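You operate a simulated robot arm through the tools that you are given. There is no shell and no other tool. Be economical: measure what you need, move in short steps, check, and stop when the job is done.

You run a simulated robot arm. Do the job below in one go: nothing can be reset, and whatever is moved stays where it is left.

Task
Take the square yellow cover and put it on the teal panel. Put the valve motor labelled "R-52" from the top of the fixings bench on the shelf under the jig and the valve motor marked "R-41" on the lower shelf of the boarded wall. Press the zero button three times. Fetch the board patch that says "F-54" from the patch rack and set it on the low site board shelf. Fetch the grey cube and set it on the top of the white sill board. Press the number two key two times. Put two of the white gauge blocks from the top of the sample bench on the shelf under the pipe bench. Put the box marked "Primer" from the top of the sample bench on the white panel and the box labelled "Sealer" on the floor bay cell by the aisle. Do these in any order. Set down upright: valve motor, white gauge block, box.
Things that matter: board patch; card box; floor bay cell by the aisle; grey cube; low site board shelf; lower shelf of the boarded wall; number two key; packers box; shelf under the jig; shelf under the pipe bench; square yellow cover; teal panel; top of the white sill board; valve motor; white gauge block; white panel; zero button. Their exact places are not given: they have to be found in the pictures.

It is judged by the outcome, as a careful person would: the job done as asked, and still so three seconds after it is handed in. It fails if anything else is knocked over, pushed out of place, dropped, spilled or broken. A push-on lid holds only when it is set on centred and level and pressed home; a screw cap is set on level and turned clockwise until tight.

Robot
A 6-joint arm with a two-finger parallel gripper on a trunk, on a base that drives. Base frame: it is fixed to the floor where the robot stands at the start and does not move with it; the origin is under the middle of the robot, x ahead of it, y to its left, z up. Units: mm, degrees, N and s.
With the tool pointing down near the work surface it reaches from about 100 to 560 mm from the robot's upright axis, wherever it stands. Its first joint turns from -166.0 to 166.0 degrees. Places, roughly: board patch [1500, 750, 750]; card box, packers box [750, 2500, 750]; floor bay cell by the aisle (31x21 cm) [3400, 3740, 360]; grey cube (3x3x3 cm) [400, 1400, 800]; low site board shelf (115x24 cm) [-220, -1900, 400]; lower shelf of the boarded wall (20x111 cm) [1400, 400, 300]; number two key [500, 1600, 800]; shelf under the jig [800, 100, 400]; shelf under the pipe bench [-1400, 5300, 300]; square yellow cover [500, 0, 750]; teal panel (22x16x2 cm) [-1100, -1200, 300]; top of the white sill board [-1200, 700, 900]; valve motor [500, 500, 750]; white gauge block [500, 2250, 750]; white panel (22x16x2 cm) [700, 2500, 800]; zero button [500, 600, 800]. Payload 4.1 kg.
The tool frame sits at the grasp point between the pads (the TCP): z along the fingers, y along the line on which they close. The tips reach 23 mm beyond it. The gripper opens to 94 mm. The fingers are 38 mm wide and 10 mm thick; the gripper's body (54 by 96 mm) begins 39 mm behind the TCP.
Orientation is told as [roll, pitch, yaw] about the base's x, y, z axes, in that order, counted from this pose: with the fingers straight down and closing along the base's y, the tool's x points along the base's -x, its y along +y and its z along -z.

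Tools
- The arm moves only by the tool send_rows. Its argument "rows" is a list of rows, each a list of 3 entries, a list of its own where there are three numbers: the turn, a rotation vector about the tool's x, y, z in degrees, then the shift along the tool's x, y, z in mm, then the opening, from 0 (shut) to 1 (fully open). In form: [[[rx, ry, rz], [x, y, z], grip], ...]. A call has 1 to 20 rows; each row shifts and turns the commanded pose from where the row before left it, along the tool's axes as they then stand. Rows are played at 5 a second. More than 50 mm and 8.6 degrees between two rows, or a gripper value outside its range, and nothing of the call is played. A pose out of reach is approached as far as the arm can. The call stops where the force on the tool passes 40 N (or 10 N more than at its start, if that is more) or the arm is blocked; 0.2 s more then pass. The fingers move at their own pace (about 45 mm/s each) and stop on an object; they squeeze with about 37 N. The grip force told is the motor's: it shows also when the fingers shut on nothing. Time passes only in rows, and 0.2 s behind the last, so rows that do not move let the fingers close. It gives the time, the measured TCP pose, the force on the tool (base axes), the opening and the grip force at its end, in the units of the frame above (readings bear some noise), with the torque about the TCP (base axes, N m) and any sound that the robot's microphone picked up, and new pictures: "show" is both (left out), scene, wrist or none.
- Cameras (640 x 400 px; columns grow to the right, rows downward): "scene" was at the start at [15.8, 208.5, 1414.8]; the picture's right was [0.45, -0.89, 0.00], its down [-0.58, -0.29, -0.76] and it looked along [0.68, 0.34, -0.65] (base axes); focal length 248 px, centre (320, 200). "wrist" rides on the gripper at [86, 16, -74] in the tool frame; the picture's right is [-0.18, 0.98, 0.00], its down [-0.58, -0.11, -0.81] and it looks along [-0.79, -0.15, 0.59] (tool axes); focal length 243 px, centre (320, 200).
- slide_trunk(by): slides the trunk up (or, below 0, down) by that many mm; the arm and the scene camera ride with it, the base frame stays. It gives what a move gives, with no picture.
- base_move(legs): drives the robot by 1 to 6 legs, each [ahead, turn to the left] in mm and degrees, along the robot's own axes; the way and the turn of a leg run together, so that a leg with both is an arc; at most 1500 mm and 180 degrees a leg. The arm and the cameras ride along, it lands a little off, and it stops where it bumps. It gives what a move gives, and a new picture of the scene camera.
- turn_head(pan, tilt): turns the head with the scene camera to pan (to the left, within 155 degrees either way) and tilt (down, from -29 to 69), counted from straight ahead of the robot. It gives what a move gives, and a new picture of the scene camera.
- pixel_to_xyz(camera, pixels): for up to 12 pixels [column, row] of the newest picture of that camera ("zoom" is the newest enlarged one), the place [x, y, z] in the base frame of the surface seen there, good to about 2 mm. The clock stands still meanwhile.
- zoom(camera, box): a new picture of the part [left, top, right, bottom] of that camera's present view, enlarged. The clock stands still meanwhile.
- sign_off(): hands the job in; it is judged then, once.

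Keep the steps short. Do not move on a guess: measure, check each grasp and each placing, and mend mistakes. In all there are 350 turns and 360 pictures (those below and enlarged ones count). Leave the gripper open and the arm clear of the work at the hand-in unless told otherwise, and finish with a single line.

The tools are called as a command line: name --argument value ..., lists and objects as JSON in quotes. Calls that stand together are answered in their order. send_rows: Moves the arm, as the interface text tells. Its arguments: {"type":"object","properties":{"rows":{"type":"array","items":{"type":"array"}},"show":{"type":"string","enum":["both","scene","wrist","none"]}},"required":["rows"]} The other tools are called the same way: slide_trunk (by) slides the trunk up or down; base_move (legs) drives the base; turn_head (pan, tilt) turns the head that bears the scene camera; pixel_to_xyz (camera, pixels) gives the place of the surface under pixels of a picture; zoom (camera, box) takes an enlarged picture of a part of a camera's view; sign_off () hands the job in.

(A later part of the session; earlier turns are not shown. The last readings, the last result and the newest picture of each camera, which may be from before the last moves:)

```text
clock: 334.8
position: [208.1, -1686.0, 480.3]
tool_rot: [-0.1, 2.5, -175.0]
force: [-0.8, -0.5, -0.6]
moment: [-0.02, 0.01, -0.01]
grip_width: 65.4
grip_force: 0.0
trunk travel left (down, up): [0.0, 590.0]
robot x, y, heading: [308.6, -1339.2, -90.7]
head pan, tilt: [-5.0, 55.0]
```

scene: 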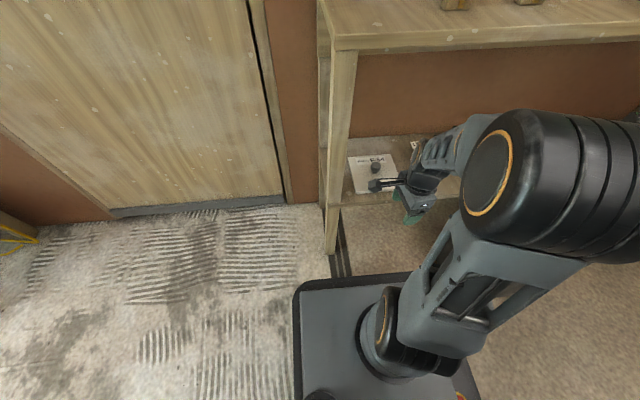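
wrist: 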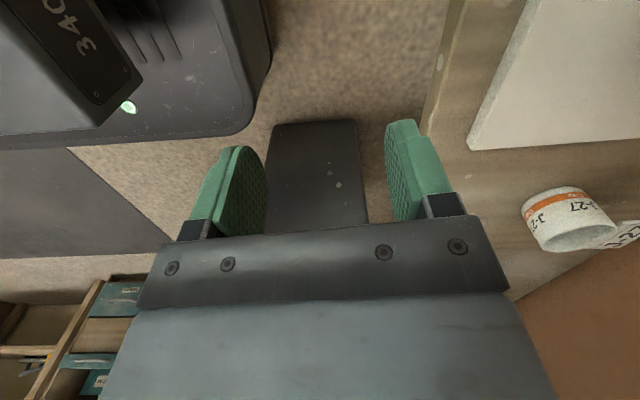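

F-54 is placed clear of the cup. I back off, raise the trunk, and straighten the tool.

base_move --legs '[[-300, 0]]'

slide_trunk --by 400

send_rows --rows '[[[0, -2.5, 0], [0, 0, 0], 0.7], [[0, 0, -8.5], [0, 0, 0], 0.7], [[0, 0, -8.5], [0, 0, 0], 0.7], [[0, 0, -8.5], [0, 0, 0], 0.7], [[0, 0, -8.5], [0, 0, 0], 0.7], [[0, 0, -8.5], [0, 0, 0], 0.7], [[0, 0, -8.5], [0, 0, 0], 0.7], [[0, 0, -8.5], [0, 0, 0], 0.7], [[0, 0, -8.5], [0, 0, 0], 0.7], [[0, 0, -8.5], [0, 0, 0], 0.7], [[0, 0, -8.5], [0, 0, 0], 0.7], [[0, 0, 0], [0, 0, 0], 0.7]]' --show "none"

base_move --legs '[[0, -168.5], [1050, 0], [0, -10.8], [1000, 0], [420, 0]]'

turn_head --pan -85 --tilt 50

```text
clock: 336.8
position: [210.9, -1386.4, 480.4]
tool_rot: [-0.1, 2.6, -175.5]
force: [0.0, -0.2, 0.4]
moment: [0.01, 0.01, -0.03]
grip_width: 65.7
grip_force: 0.0
trunk travel left (down, up): [0.0, 590.0]
robot x, y, heading: [310.3, -1036.6, -91.1]
head pan, tilt: [-5.0, 55.0]
```

scene: 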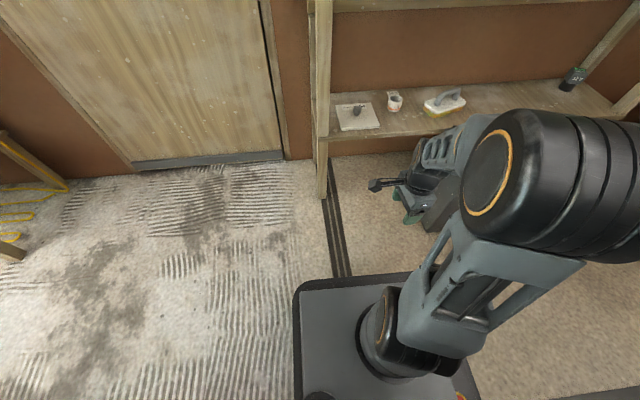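

```text
clock: 340.6
position: [209.8, -1386.2, 880.4]
tool_rot: [-0.2, 2.6, -175.5]
force: [0.3, -0.4, 0.3]
moment: [-0.01, 0.02, -0.01]
grip_width: 65.9
grip_force: 0.1
trunk travel left (down, up): [-400.0, 190.0]
robot x, y, heading: [313.7, -1036.8, -91.2]
head pan, tilt: [-5.0, 55.0]
```

```text
clock: 343.2
position: [210.4, -1384.4, 880.3]
tool_rot: [0.1, 0.1, -90.4]
force: [1.2, 0.2, 0.3]
moment: [-0.04, -0.01, 0.0]
grip_width: 66.2
grip_force: 0.0
trunk travel left (down, up): [-400.0, 190.0]
robot x, y, heading: [312.9, -1038.0, -91.5]
head pan, tilt: [-5.0, 55.0]
```

```text
clock: 363.1
position: [237.8, 1744.0, 880.1]
tool_rot: [0.1, 0.1, 90.3]
force: [-0.4, -0.1, 1.2]
moment: [-0.03, 0.02, -0.01]
grip_width: 65.9
grip_force: 0.1
trunk travel left (down, up): [-400.0, 190.0]
robot x, y, heading: [146.4, 1396.2, 89.5]
head pan, tilt: [-5.0, 55.0]
```

scene: 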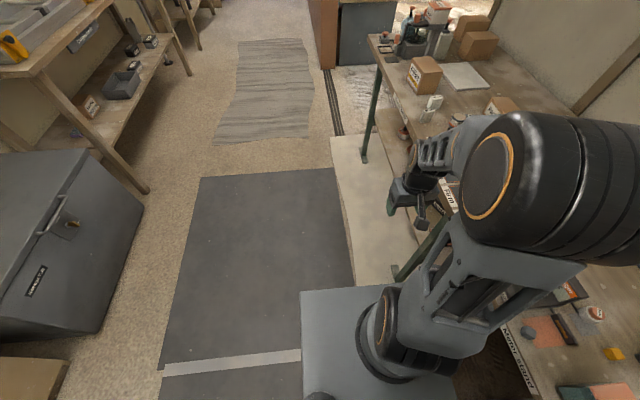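

```text
clock: 364.7
position: [238.1, 1744.1, 880.2]
tool_rot: [0.1, 0.2, 90.5]
force: [0.5, 0.4, 0.2]
moment: [-0.01, -0.01, 0.03]
grip_width: 65.7
grip_force: 0.0
trunk travel left (down, up): [-400.0, 190.0]
robot x, y, heading: [144.6, 1395.2, 90.0]
head pan, tilt: [-85.0, 50.0]
```

scene: 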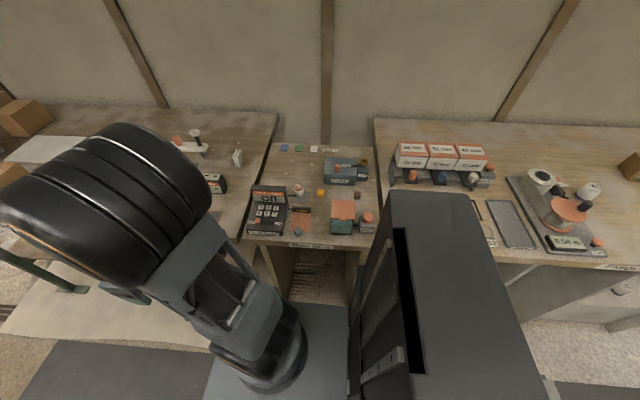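

The keypad (near (268,207)) and little solids are in view. I enlarge.

zoom --camera "scene" --box '[235, 140, 395, 245]'

pixel_to_xyz --camera "scene" --pixels '[[267, 197], [260, 209], [267, 209], [273, 209], [267, 216], [299, 231], [299, 188], [306, 211], [320, 192], [344, 215], [308, 222]]'

```text
3.81 times, centred on (315, 192) of scene
```

zoom: 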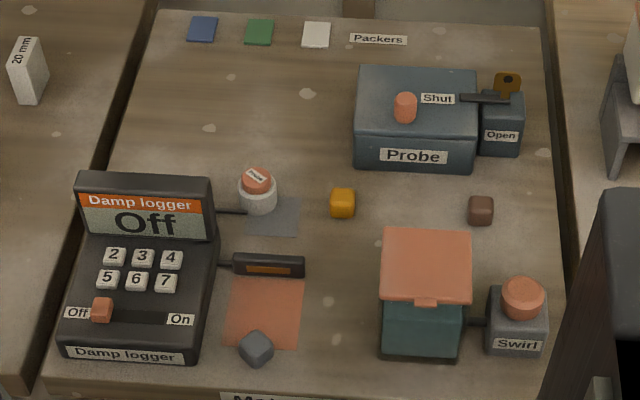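

```text
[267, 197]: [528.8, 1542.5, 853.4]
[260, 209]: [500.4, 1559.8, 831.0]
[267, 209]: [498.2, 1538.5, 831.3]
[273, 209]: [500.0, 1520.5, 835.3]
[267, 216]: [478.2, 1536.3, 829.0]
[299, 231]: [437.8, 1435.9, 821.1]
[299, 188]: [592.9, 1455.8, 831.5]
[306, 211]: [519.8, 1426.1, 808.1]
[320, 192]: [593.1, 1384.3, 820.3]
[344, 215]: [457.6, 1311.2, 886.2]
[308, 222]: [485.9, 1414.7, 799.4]
```

Keys "2 3 4 / 5 6 7" on the damp logger; the grey cube lies nearer at zoom (256,348). I raise and swing the arm over to look closely.

send_rows --rows '[[[0, 0, 0], [0, 0, -45], 0], [[0, 0, 0], [0, 0, -45], 0], [[0, 0, 6.25], [12.2, -37.3, 0], 0], [[0, 0, 6.25], [12.2, -37.3, 0], 0], [[0, 0, 6.25], [12.2, -37.3, 0], 0], [[0, 0, 6.25], [12.2, -37.3, 0], 0], [[0, 0, 6.25], [12.2, -37.3, 0], 0], [[0, 0, 6.25], [12.2, -37.3, 0], 0], [[0, 0, 6.25], [12.2, -37.3, 0], 0], [[0, 0, 6.25], [12.2, -37.3, 0], 0], [[0, 0, 8], [0, 0, 0], 0], [[0, 0, 8], [0, 0, 0], 0], [[0, 0, 8], [0, 0, 0], 0], [[0, 0, 8], [0, 0, 0], 0], [[0, 0, 8], [0, 0, 0], 0], [[0, 0, 0], [0, 0, 0], 0]]'

```text
clock: 368.1
position: [473.4, 1549.8, 970.9]
tool_rot: [-0.1, 0.1, 0.2]
force: [0.3, -0.2, -0.3]
moment: [0.05, 0.01, -0.01]
grip_width: 0.2
grip_force: 37.1
trunk travel left (down, up): [-400.0, 190.0]
robot x, y, heading: [142.5, 1394.5, 89.7]
head pan, tilt: [-85.0, 50.0]
```

scene: 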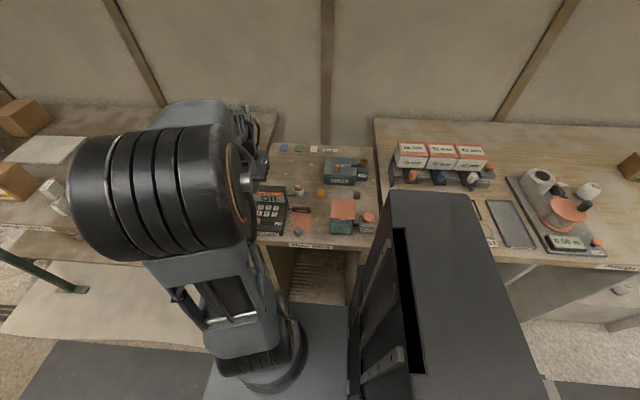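
wrist: 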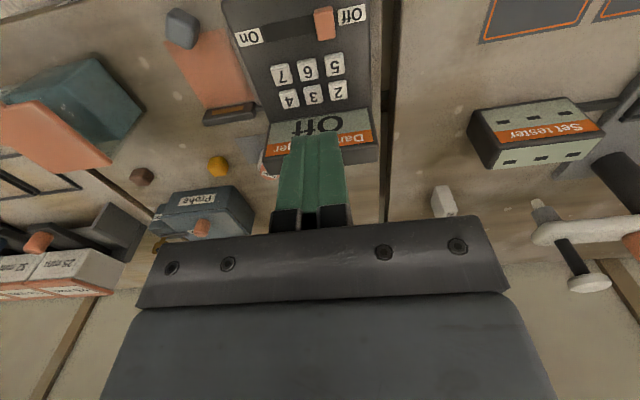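

Now I enlarge the keypad in the wrist view and measure the keys and display.

zoom --camera "wrist" --box '[230, 30, 400, 170]'

pixel_to_xyz --camera "wrist" --pixels '[[338, 90], [313, 95], [333, 65], [345, 112], [355, 130], [360, 150], [345, 89], [331, 91], [338, 97], [338, 82], [182, 30], [182, 22]]'

```text
2.86 times, centred on (315, 100) of wrist
```

zoom: 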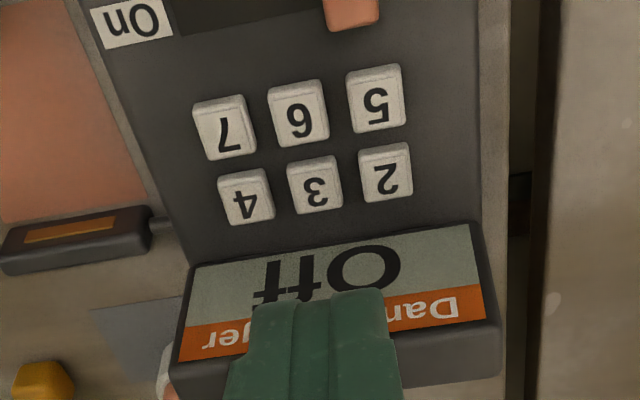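

```text
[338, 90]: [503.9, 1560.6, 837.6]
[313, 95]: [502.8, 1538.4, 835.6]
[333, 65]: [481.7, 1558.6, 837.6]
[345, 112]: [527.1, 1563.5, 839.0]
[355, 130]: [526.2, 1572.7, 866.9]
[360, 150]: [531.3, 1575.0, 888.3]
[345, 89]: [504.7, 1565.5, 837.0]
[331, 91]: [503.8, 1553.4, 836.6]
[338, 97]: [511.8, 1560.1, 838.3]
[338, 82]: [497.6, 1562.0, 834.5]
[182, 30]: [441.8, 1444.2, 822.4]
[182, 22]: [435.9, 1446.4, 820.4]
```

Key 2 centre (504,1560.5), top z≈837; display wall at x≈526 (top ≈889). I turn the tool to yaw 90 so the 20 mm side fits between rows, and move over the key's outer side.

send_rows --rows '[[[0, 0, -8.2], [0, 0, 0], 0], [[0, 0, -8.2], [0, 0, 0], 0], [[0, 0, -8.2], [0, 0, 0], 0], [[0, 0, -8.2], [0, 0, 0], 0], [[0, 0, -8.2], [0, 0, 0], 0], [[0, 0, -8.2], [0, 0, 0], 0], [[0, 0, -8.2], [0, 0, 0], 0], [[0, 0, -8.2], [0, 0, 0], 0], [[0, 0, -8.2], [0, 0, 0], 0], [[0, 0, -8.2], [0, 0, 0], 0], [[0, 0, -8], [-19.2, -29.6, 0], 0], [[0, 0, 0], [0, 0, 40], 0], [[0, 0, 0], [0, 0, 40], 0], [[0, 0, 0], [0, 0, 0], 0]]'

zoom --camera "wrist" --box '[220, 60, 420, 240]'

```text
clock: 371.1
position: [504.8, 1566.9, 889.7]
tool_rot: [0.1, 0.1, 90.3]
force: [-0.2, 0.3, 0.3]
moment: [-0.03, 0.03, -0.01]
grip_width: 0.0
grip_force: 37.3
trunk travel left (down, up): [-400.0, 190.0]
robot x, y, heading: [146.7, 1396.5, 89.7]
head pan, tilt: [-85.0, 50.0]
```

scene: 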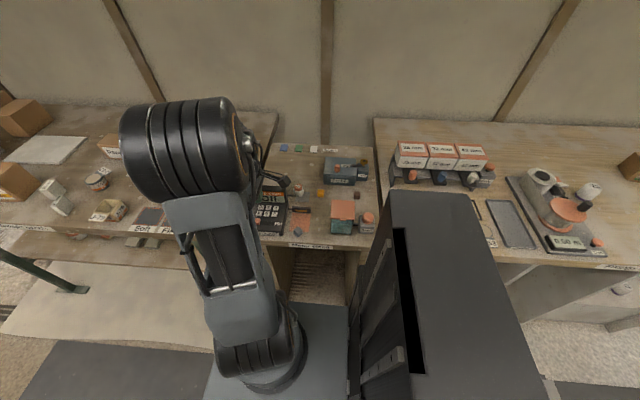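
wrist: 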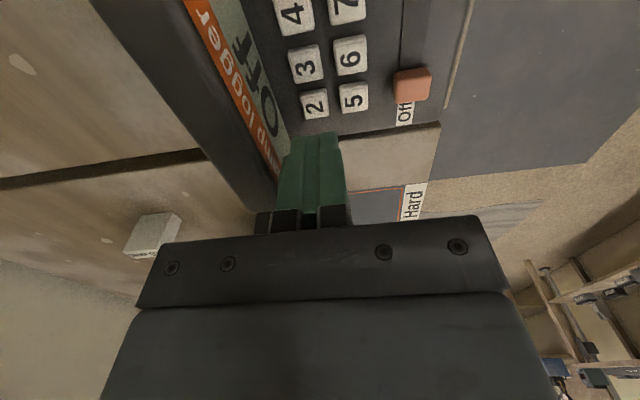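

```text
2.22 times, centred on (320, 150) of wrist
```

zoom: 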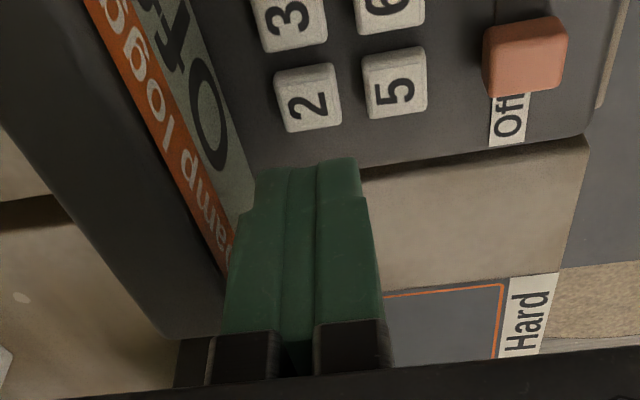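

send_rows --rows '[[[0, 0, 0], [-1.5, 2.5, 15], 0], [[0, 0, 0], [0, 0, 11], 0], [[0, 0, 0], [0, 0, 0], 0]]' --show "wrist"

zoom --camera "wrist" --box '[240, 60, 400, 220]'

```text
clock: 371.9
position: [505.1, 1566.6, 863.6]
tool_rot: [0.1, 0.1, 90.4]
force: [-0.3, -0.2, -0.4]
moment: [-0.02, 0.01, -0.02]
grip_width: 0.0
grip_force: 36.6
trunk travel left (down, up): [-400.0, 190.0]
robot x, y, heading: [140.7, 1393.3, 89.9]
head pan, tilt: [-85.0, 50.0]
```

wrist: 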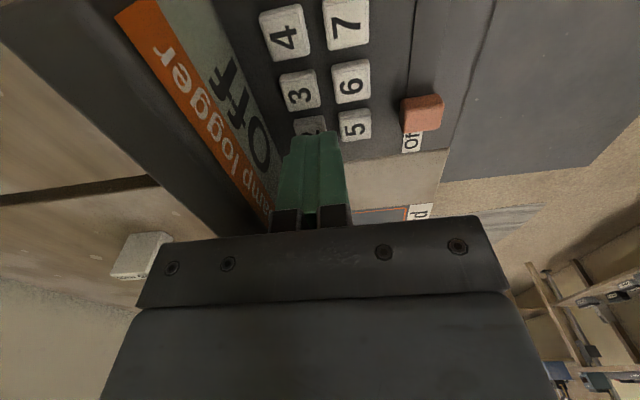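

```text
2.50 times, centred on (320, 140) of wrist
```

zoom: 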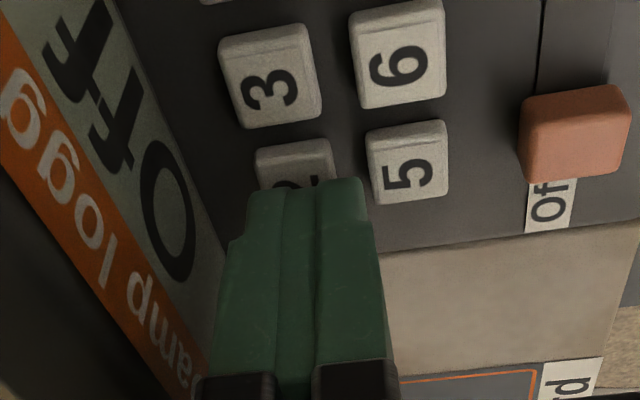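

Tips just above key 2 (z≈841). I shift 2 mm off key 5 and press gently.

send_rows --rows '[[[0, 0, 0], [0, -2.5, 0], 0], [[0, 0, 0], [0, 0, 2], 0], [[0, 0, 0], [0, 0, 1.5], 0], [[0, 0, 0], [0, 0, 1.5], 0], [[0, 0, 0], [0, 0, 0], 0]]' --show "none"

```text
clock: 373.1
position: [504.4, 1565.6, 859.7]
tool_rot: [0.2, 0.1, 90.4]
force: [0.7, 0.0, 0.0]
moment: [-0.02, 0.01, 0.01]
grip_width: 0.0
grip_force: 36.8
trunk travel left (down, up): [-400.0, 190.0]
robot x, y, heading: [142.8, 1393.1, 89.7]
head pan, tilt: [-85.0, 50.0]
```

send_rows --rows '[[[0, 0, 0], [0, 0, 1.5], 0], [[0, 0, 0], [0, 0, 1.5], 0], [[0, 0, 0], [0, 0, 0], 0]]' --show "wrist"

```text
clock: 373.9
position: [505.0, 1566.4, 856.4]
tool_rot: [0.1, 0.1, 90.3]
force: [0.8, -0.5, 1.8]
moment: [-0.02, -0.01, -0.01]
grip_width: 0.0
grip_force: 36.7
trunk travel left (down, up): [-400.0, 190.0]
robot x, y, heading: [142.8, 1394.0, 89.9]
head pan, tilt: [-85.0, 50.0]
heard: click
```

wrist: 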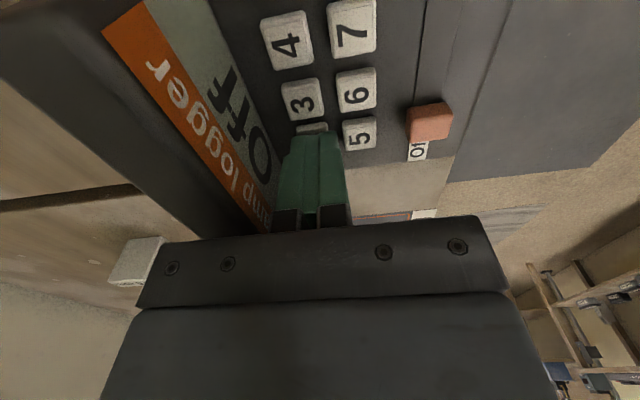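

One click. Second press: up 8, down 8.

send_rows --rows '[[[0, 0, 0], [0, 0, -8], 0], [[0, 0, 0], [0, 0, 0], 0], [[0, 0, 0], [0, 0, 5], 0], [[0, 0, 0], [0, 0, 1.5], 0], [[0, 0, 0], [0, 0, 1.5], 0], [[0, 0, 0], [0, 0, 0.4], 0], [[0, 0, 0], [0, 0, 0], 0]]' --show "none"

```text
clock: 375.5
position: [505.6, 1566.5, 855.0]
tool_rot: [0.1, 0.1, 90.3]
force: [0.8, -0.9, 1.8]
moment: [-0.02, -0.03, -0.02]
grip_width: 0.0
grip_force: 37.4
trunk travel left (down, up): [-400.0, 190.0]
robot x, y, heading: [146.0, 1394.7, 89.8]
head pan, tilt: [-85.0, 50.0]
heard: click
```

Two clicks done. I lift and move above the grey cube.

send_rows --rows '[[[0, 0, 0], [0, 0, -40], 0], [[0, 0, 0], [0, 0, -40], 0], [[0, 0, 0], [0, 0, -30], 0.4], [[0, 0, 0], [41, 21.7, 0], 0.6], [[0, 0, 0], [41, 21.7, 0], 0.6], [[0, 0, 0], [41, 21.7, 0], 0.6], [[0, 0, 0], [0, 0, 0], 0.6]]'

zoom --camera "wrist" --box '[200, 40, 420, 220]'

zoom --camera "scene" --box '[270, 190, 350, 250]'

```text
clock: 377.1
position: [439.4, 1440.7, 965.6]
tool_rot: [0.1, 0.1, 90.4]
force: [1.0, 0.3, -0.3]
moment: [0.02, -0.02, -0.01]
grip_width: 56.3
grip_force: 0.1
trunk travel left (down, up): [-400.0, 190.0]
robot x, y, heading: [143.8, 1396.1, 89.8]
head pan, tilt: [-85.0, 50.0]
```

scene: 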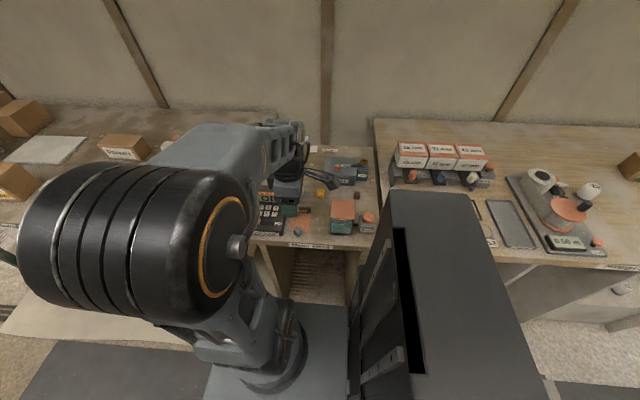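
wrist: 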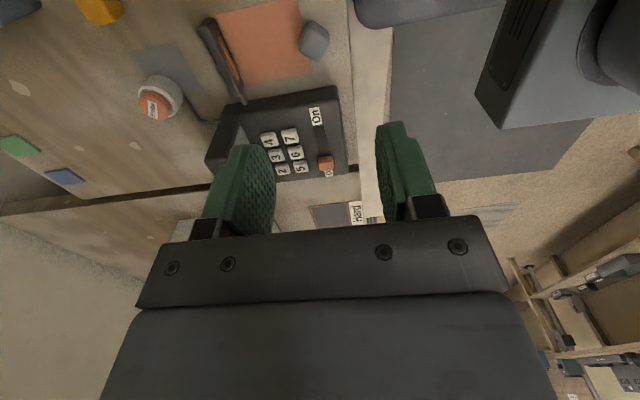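

```text
2.22 times, centred on (310, 130) of wrist
```

zoom: 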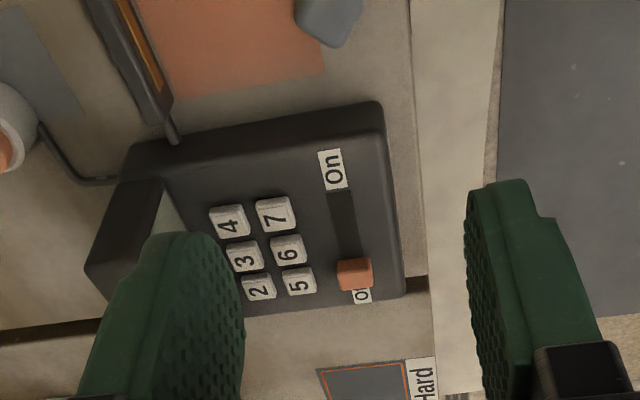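

```text
6.67 times, centred on (310, 220) of scene
```

zoom: 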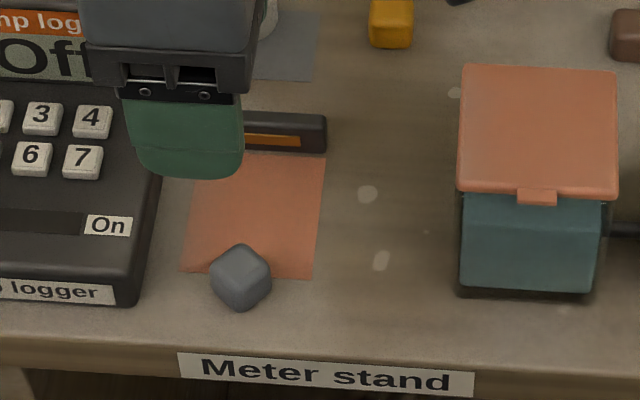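

pixel_to_xyz --camera "zoom" --pixels '[[240, 250], [218, 268], [262, 265], [240, 278], [240, 265], [225, 290], [258, 290], [240, 305], [190, 300], [300, 300]]'

pixel_to_xyz --camera "wrist" --pixels '[[303, 40], [315, 58], [327, 40], [314, 25], [314, 40], [306, 50], [323, 50]]'

zoom --camera "wrist" --box '[280, 0, 350, 80]'

```text
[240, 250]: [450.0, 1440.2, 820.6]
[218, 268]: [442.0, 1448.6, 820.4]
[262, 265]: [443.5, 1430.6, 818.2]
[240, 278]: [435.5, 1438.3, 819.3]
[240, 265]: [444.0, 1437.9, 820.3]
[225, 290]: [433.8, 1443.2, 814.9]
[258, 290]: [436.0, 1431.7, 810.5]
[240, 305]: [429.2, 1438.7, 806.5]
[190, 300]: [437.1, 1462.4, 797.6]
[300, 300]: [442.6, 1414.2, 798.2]
```

```text
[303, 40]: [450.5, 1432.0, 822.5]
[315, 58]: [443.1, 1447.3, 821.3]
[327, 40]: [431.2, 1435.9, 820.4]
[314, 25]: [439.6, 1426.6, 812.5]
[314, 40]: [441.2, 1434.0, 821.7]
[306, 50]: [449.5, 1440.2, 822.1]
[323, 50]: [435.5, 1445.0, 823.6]
```

```text
5.00 times, centred on (315, 40) of wrist
```

zoom: 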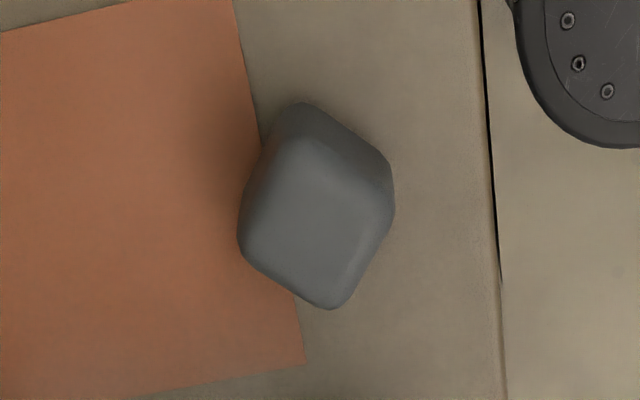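

Cube centre (441,1439), ~45° rotated, top z≈821. I turn the tool to yaw 45 and descend with a 45 mm opening.

send_rows --rows '[[[0, 0, 7.5], [0, 0, 0], 0.48], [[0, 0, 7.5], [0, 0, 0], 0.48], [[0, 0, 7.5], [0, 0, 0], 0.48], [[0, 0, 7.5], [0, 0, 0], 0.48], [[0, 0, 7.5], [0, 0, 0], 0.48], [[0, 0, 7.5], [0, 0, 0], 0.48], [[0, 0, 0], [0, 0, 45], 0.48], [[0, 0, 0], [0, 0, 45], 0.48], [[0, 0, 0], [0, 0, 0], 0.48]]'

zoom --camera "wrist" --box '[230, 40, 400, 220]'

```text
clock: 379.1
position: [440.9, 1445.1, 876.0]
tool_rot: [0.0, 0.1, 45.4]
force: [-0.6, -0.1, -0.8]
moment: [0.02, 0.02, 0.01]
grip_width: 45.1
grip_force: 0.1
trunk travel left (down, up): [-400.0, 190.0]
robot x, y, heading: [144.4, 1395.9, 89.6]
head pan, tilt: [-85.0, 50.0]
```

scene: 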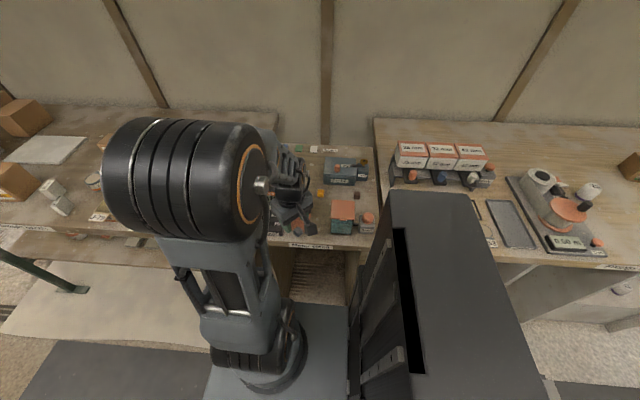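
wrist: 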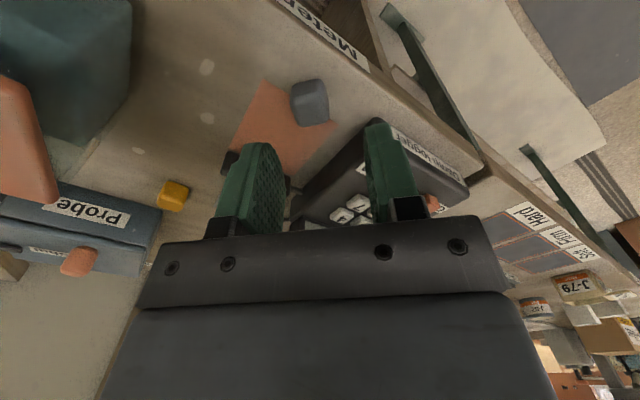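

```text
2.22 times, centred on (315, 130) of wrist
```

zoom: 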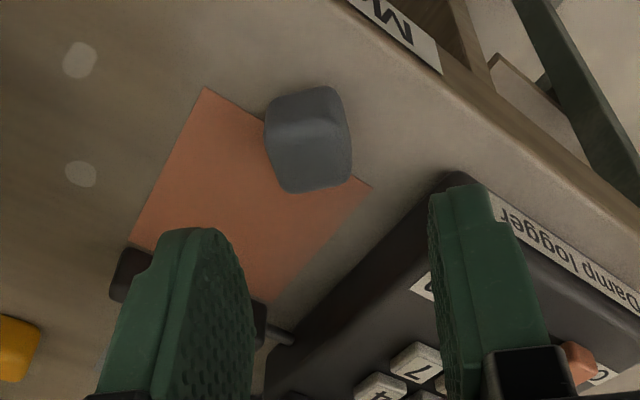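

pixel_to_xyz --camera "zoom" --pixels '[[310, 120], [310, 160], [275, 150], [345, 150], [290, 185], [340, 180], [455, 178], [400, 215], [310, 140]]'

```text
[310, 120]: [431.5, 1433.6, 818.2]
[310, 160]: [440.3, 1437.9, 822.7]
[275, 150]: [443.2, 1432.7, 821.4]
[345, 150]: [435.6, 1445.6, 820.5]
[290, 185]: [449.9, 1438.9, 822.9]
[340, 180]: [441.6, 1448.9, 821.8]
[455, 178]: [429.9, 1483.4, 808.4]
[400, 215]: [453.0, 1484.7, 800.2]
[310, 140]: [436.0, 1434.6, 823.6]
```

send_rows --rows '[[[0, 0, 0], [3.9, -3.3, 20], 0.48], [[0, 0, 0], [0, 0, 20], 0.48], [[0, 0, 0], [0, 0, 12], 0.48], [[0, 0, 0], [0, 0, 0], 0.48], [[0, 0, 0], [0, 0, 0], 0], [[0, 0, 0], [0, 0, 0], 0], [[0, 0, 0], [0, 0, 0], 0]]' --show "wrist"

```text
clock: 380.7
position: [439.7, 1437.6, 824.1]
tool_rot: [0.0, 0.1, 45.3]
force: [-0.5, -0.4, 0.5]
moment: [-0.01, 0.01, -0.02]
grip_width: 20.6
grip_force: 37.2
trunk travel left (down, up): [-400.0, 190.0]
robot x, y, heading: [142.7, 1395.6, 89.5]
head pan, tilt: [-85.0, 50.0]
```

wrist: 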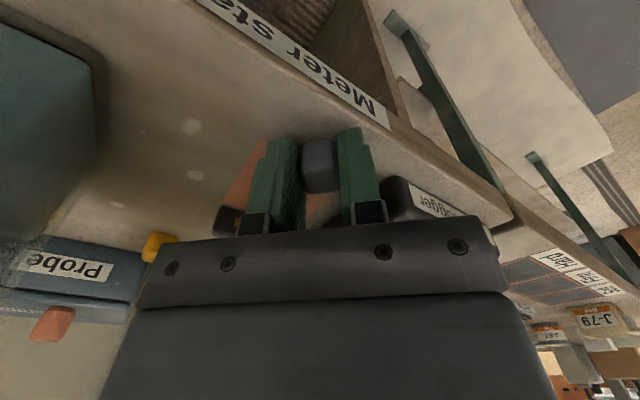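

Cube held. I lift, then turn the whole robot left and drive to the window bench with the arm on its right side.

send_rows --rows '[[[0, 0, 0], [0, 0, -45], 0], [[0, 0, 0], [0, 0, -45], 0], [[0, 0, 0], [0, 0, -45], 0], [[0, 0, 0], [0, 0, -45], 0], [[0, 0, 0], [0, 0, 0], 0]]' --show "wrist"

base_move --legs '[[0, 128.5], [1000, 0]]'

turn_head --pan -30 --tilt 40

```text
clock: 381.9
position: [443.5, 1435.6, 1007.1]
tool_rot: [0.0, 0.0, 45.4]
force: [0.0, -0.8, -1.1]
moment: [-0.02, -0.01, -0.01]
grip_width: 20.4
grip_force: 37.5
trunk travel left (down, up): [-400.0, 190.0]
robot x, y, heading: [144.8, 1394.2, 89.8]
head pan, tilt: [-85.0, 50.0]
```

wrist: 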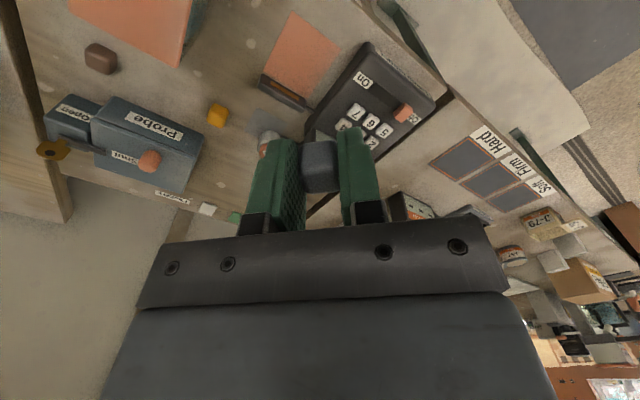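

```text
clock: 392.4
position: [-822.4, 957.1, 1004.7]
tool_rot: [0.0, 0.1, 176.4]
force: [-0.3, 0.7, 0.4]
moment: [-0.03, 0.0, 0.01]
grip_width: 20.6
grip_force: 36.8
trunk travel left (down, up): [-400.0, 190.0]
robot x, y, heading: [-596.7, 756.4, -139.2]
head pan, tilt: [-85.0, 50.0]
```

scene: 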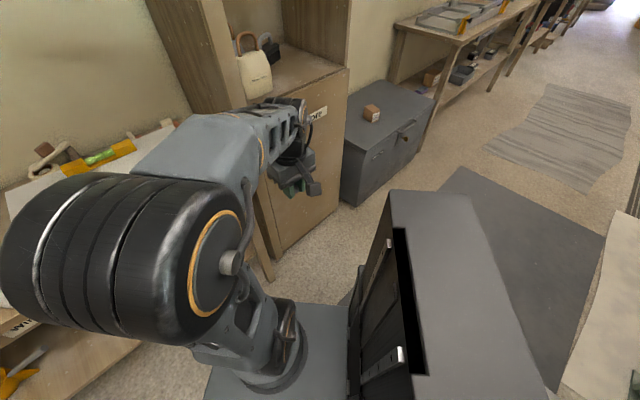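

```text
clock: 393.6
position: [-822.0, 957.6, 1004.6]
tool_rot: [0.0, 0.2, 176.5]
force: [-0.1, 0.4, -1.0]
moment: [0.02, 0.03, -0.01]
grip_width: 20.7
grip_force: 37.1
trunk travel left (down, up): [-400.0, 190.0]
robot x, y, heading: [-592.5, 757.3, -139.4]
head pan, tilt: [-30.0, 40.0]
```

scene: 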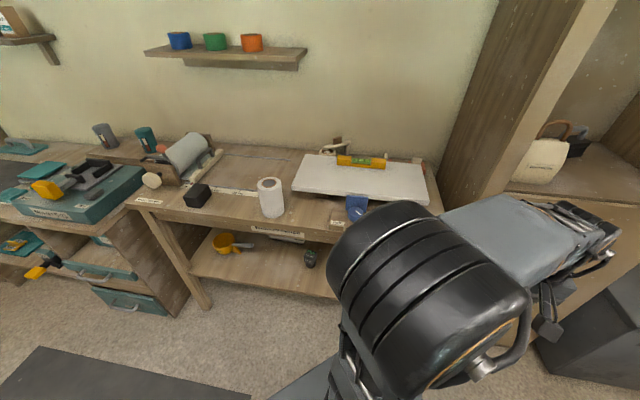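

Now I see the white sill board at (360,175), with a yellow spirit level at its back. I measure it.

pixel_to_xyz --camera "scene" --pixels '[[310, 160], [300, 185], [330, 190], [425, 195], [420, 170], [345, 175], [380, 180], [360, 160], [335, 205], [356, 200], [270, 210], [330, 240]]'

zoom --camera "scene" --box '[250, 120, 450, 250]'

```text
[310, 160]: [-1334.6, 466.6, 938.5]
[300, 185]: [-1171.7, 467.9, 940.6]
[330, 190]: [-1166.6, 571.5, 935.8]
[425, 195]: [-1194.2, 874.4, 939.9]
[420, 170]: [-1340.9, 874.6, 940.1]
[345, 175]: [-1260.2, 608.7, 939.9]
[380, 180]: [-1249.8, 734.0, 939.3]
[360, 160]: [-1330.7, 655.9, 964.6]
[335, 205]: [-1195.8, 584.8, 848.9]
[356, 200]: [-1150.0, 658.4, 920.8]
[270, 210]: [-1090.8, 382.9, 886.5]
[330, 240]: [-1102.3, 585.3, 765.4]
```

```text
3.08 times, centred on (350, 185) of scene
```

zoom: 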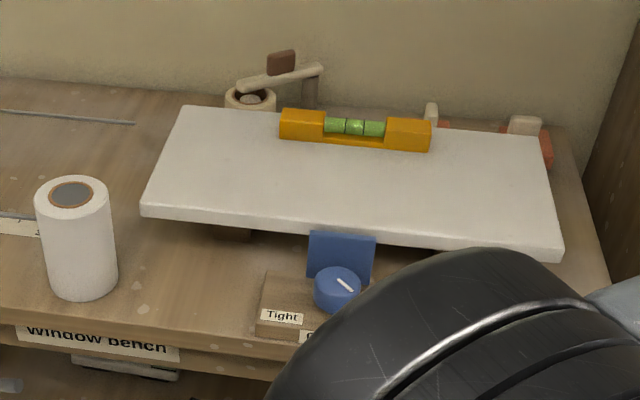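

Sill board top z≈939, x −1360…−1165, y 455…885. I drive 150 on and turn so the arm points at it.

base_move --legs '[[150, 0], [0, 41]]'

turn_head --pan -70 --tilt 45

```text
clock: 396.9
position: [-1010.9, 662.5, 1005.4]
tool_rot: [0.0, 0.1, -142.5]
force: [0.1, 0.2, -0.2]
moment: [0.0, 0.03, -0.01]
grip_width: 20.4
grip_force: 37.1
trunk travel left (down, up): [-400.0, 190.0]
robot x, y, heading: [-704.1, 659.5, -98.5]
head pan, tilt: [-30.0, 40.0]
```

scene: 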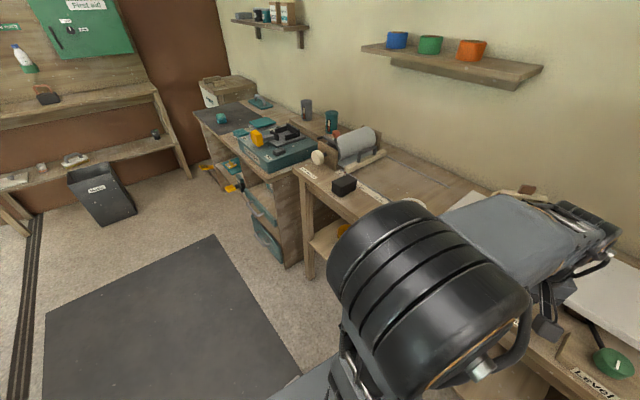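

```text
clock: 398.0
position: [-1010.3, 662.6, 1004.7]
tool_rot: [-0.1, 0.1, -142.5]
force: [-0.1, -0.6, -0.3]
moment: [0.0, -0.01, 0.0]
grip_width: 20.5
grip_force: 36.8
trunk travel left (down, up): [-400.0, 190.0]
robot x, y, heading: [-706.2, 662.1, -98.0]
head pan, tilt: [-70.0, 45.0]
```

scene: 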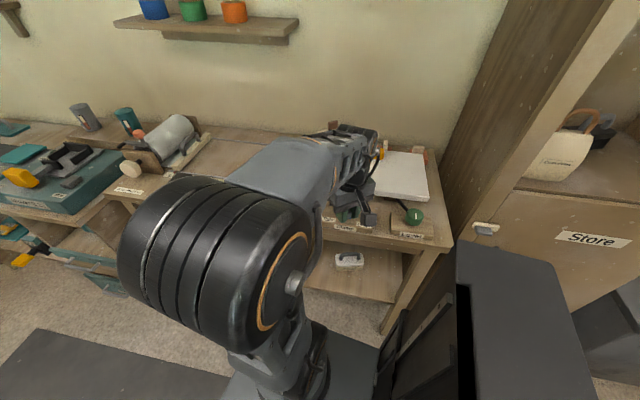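

send_rows --rows '[[[0, 0, 0], [-27.1, -35.3, 0], 0], [[0, 0, 0], [-27.1, -35.3, 0], 0], [[0, 0, 0], [-27.1, -35.3, 0], 0], [[0, 0, 0], [-27.1, -35.3, 0], 0], [[0, 0, 0], [-27.1, -35.3, 0], 0], [[0, 0, 0], [0, 0, 30], 0], [[0, 0, 0], [0, 0, 0], 0]]'

```text
clock: 399.6
position: [-1227.2, 717.9, 974.1]
tool_rot: [-0.1, 0.0, -142.6]
force: [-0.2, -0.2, 0.3]
moment: [0.01, 0.03, 0.04]
grip_width: 20.6
grip_force: 37.2
trunk travel left (down, up): [-400.0, 190.0]
robot x, y, heading: [-706.0, 661.9, -98.2]
head pan, tilt: [-70.0, 45.0]
```

scene: 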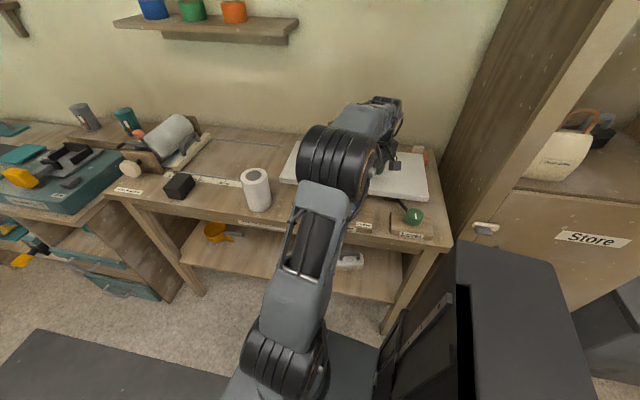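
wrist: 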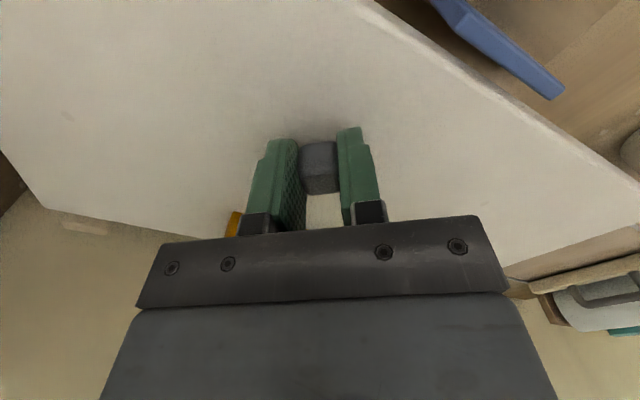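

send_rows --rows '[[[0, 0, 0], [0, 0, 5], 0], [[0, 0, 0], [0, 0, 2], 0], [[0, 0, 0], [0, 0, 1.5], 0], [[0, 0, 0], [0, 0, 0], 0]]' --show "none"

```text
clock: 400.6
position: [-1225.7, 719.4, 967.5]
tool_rot: [0.0, 0.1, -142.6]
force: [0.2, 0.5, 0.6]
moment: [0.0, 0.01, -0.05]
grip_width: 20.8
grip_force: 37.3
trunk travel left (down, up): [-400.0, 190.0]
robot x, y, heading: [-704.4, 661.7, -98.1]
head pan, tilt: [-70.0, 45.0]
```

send_rows --rows '[[[0, 0, 0], [0, 0, 1], 0], [[0, 0, 0], [0, 0, 1], 0], [[0, 0, 0], [0, 0, 0], 0]]' --show "none"

```text
clock: 401.4
position: [-1225.6, 721.2, 965.7]
tool_rot: [-0.3, 0.0, -142.5]
force: [-2.6, -0.2, 12.6]
moment: [-0.05, 0.08, 0.0]
grip_width: 20.4
grip_force: 36.9
trunk travel left (down, up): [-400.0, 190.0]
robot x, y, heading: [-702.6, 662.0, -98.1]
head pan, tilt: [-70.0, 45.0]
```

Contact. I ease 0.8, open to 45 mm and lift away.

send_rows --rows '[[[0, 0, 0], [0, 0, -0.8], 0], [[0, 0, 0], [0, 0, 0], 0.45], [[0, 0, 0], [0, 0, 0], 0.45], [[0, 0, 0], [0, 0, 0], 0.45], [[0, 0, 0], [0, 0, -35], 0.45], [[0, 0, 0], [0, 0, -35], 0.45], [[0, 0, 0], [27.1, 35.3, 0], 0.45], [[0, 0, 0], [27.1, 35.3, 0], 0.45]]'

```text
clock: 403.2
position: [-1137.6, 695.6, 1036.8]
tool_rot: [0.0, 0.1, -142.5]
force: [0.0, -1.5, 0.1]
moment: [0.02, -0.02, 0.0]
grip_width: 42.7
grip_force: 0.0
trunk travel left (down, up): [-400.0, 190.0]
robot x, y, heading: [-711.1, 659.3, -98.3]
head pan, tilt: [-70.0, 45.0]
```

scene: 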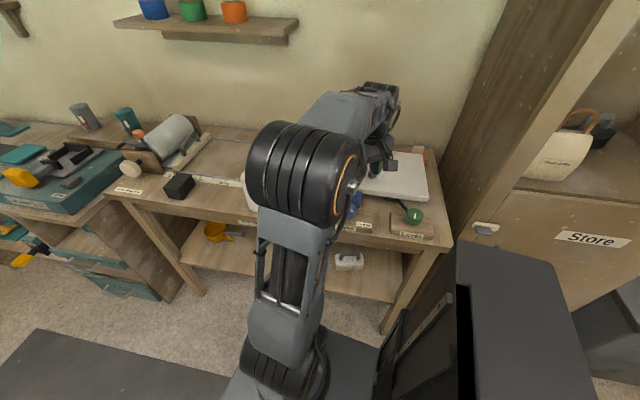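
wrist: 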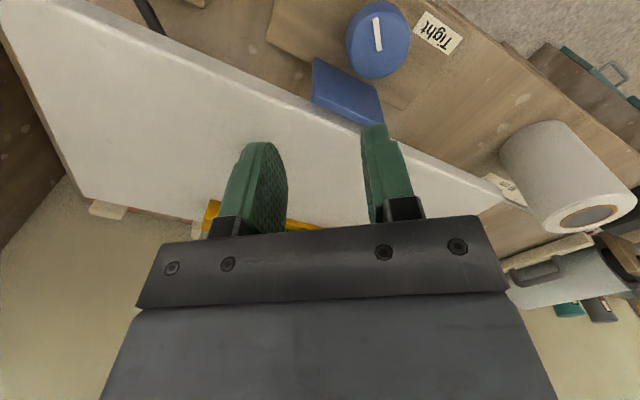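

I retract further to verify the cube on the board.

send_rows --rows '[[[0, 0, 0], [27.1, 35.3, 0], 0.45], [[0, 0, 0], [27.1, 35.3, 0], 0.45], [[0, 0, 0], [27.1, 35.3, 0], 0.45], [[0, 0, 0], [0, 0, 0], 0.45]]'

zoom --camera "scene" --box '[330, 120, 450, 220]'

```text
clock: 404.2
position: [-1008.6, 662.9, 1036.6]
tool_rot: [0.0, 0.1, -142.6]
force: [0.5, 0.8, -0.9]
moment: [0.02, 0.01, -0.01]
grip_width: 42.4
grip_force: 0.0
trunk travel left (down, up): [-400.0, 190.0]
robot x, y, heading: [-708.6, 661.7, -98.2]
head pan, tilt: [-70.0, 45.0]
```

scene: 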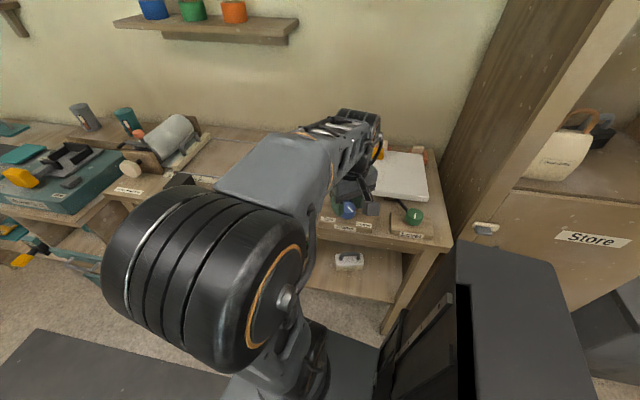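
wrist: 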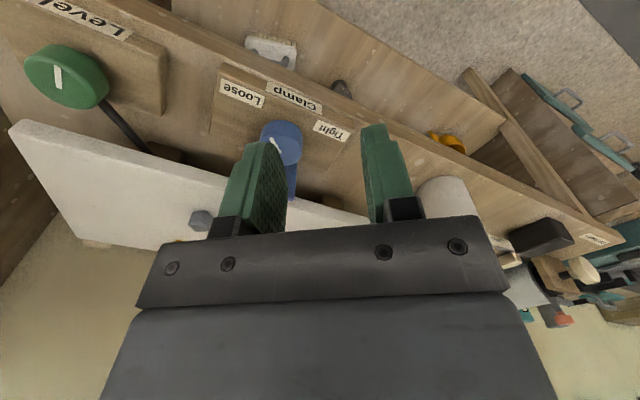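

```text
4.00 times, centred on (390, 170) of scene
```

zoom: 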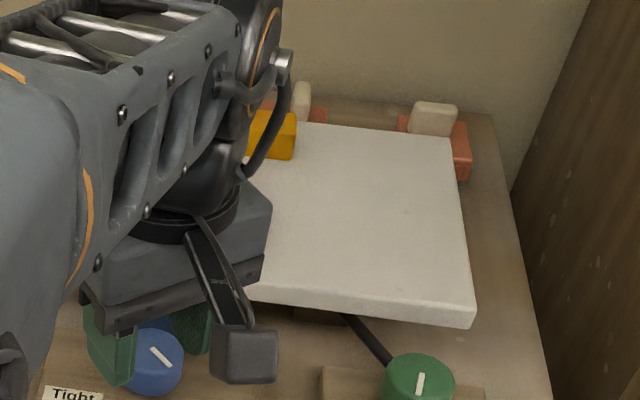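

The grey cube sits on the sill board (wrist view (201,219)). Next I drive to the sample bench at y≈2250.

base_move --legs '[[0, 160.2], [1000, 0], [780, 0], [0, 28]]'

turn_head --pan -60 --tilt 45

```text
clock: 421.2
position: [367.4, 2330.4, 1035.9]
tool_rot: [0.0, 0.1, 47.9]
force: [0.0, -0.4, -0.1]
moment: [0.0, 0.01, 0.01]
grip_width: 42.3
grip_force: 0.0
trunk travel left (down, up): [-400.0, 190.0]
robot x, y, heading: [70.1, 2282.2, 92.3]
head pan, tilt: [-70.0, 45.0]
```

scene: 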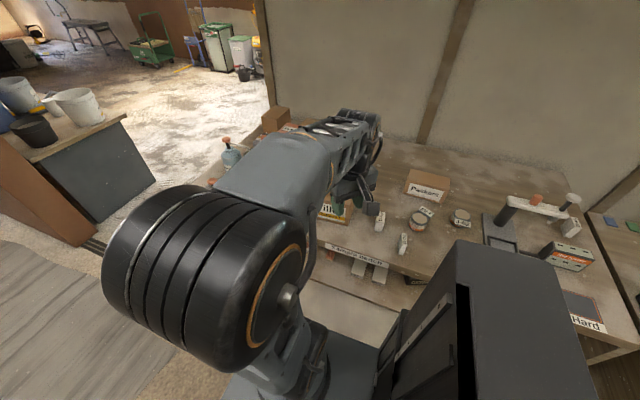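

```text
clock: 421.9
position: [368.7, 2330.3, 1036.5]
tool_rot: [0.0, 0.1, 48.0]
force: [-0.3, 0.1, 0.2]
moment: [0.02, -0.03, 0.01]
grip_width: 42.3
grip_force: 0.1
trunk travel left (down, up): [-400.0, 190.0]
robot x, y, heading: [70.3, 2278.9, 92.4]
head pan, tilt: [-60.0, 45.0]
```

scene: 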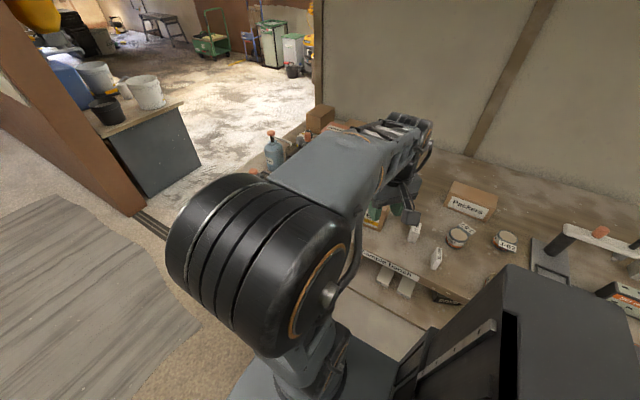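

send_rows --rows '[[[0, 0, 0], [0, 0, -30], 0.45], [[0, 0, 0], [0, 0, 0], 0.45]]' --show "wrist"

zoom --camera "scene" --box '[240, 90, 560, 310]'

```text
clock: 422.6
position: [367.6, 2329.8, 1066.8]
tool_rot: [0.0, 0.1, 47.8]
force: [-0.7, 0.1, 0.6]
moment: [0.0, -0.02, 0.02]
grip_width: 42.1
grip_force: 0.1
trunk travel left (down, up): [-400.0, 190.0]
robot x, y, heading: [70.9, 2278.4, 92.2]
head pan, tilt: [-60.0, 45.0]
```

wrist: 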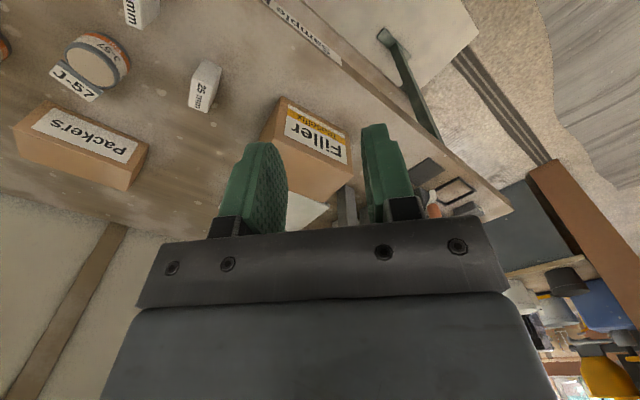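

```text
1.82 times, centred on (400, 200) of scene
```

zoom: 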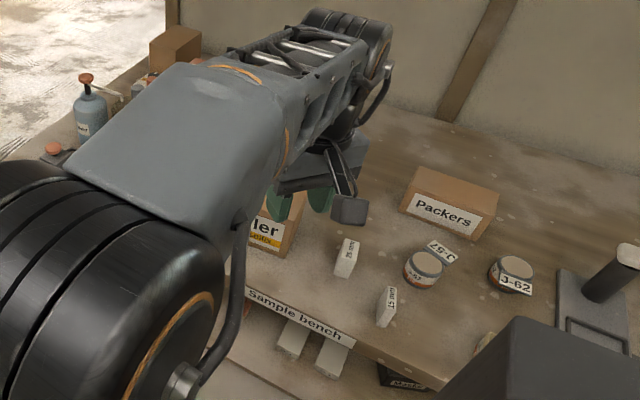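

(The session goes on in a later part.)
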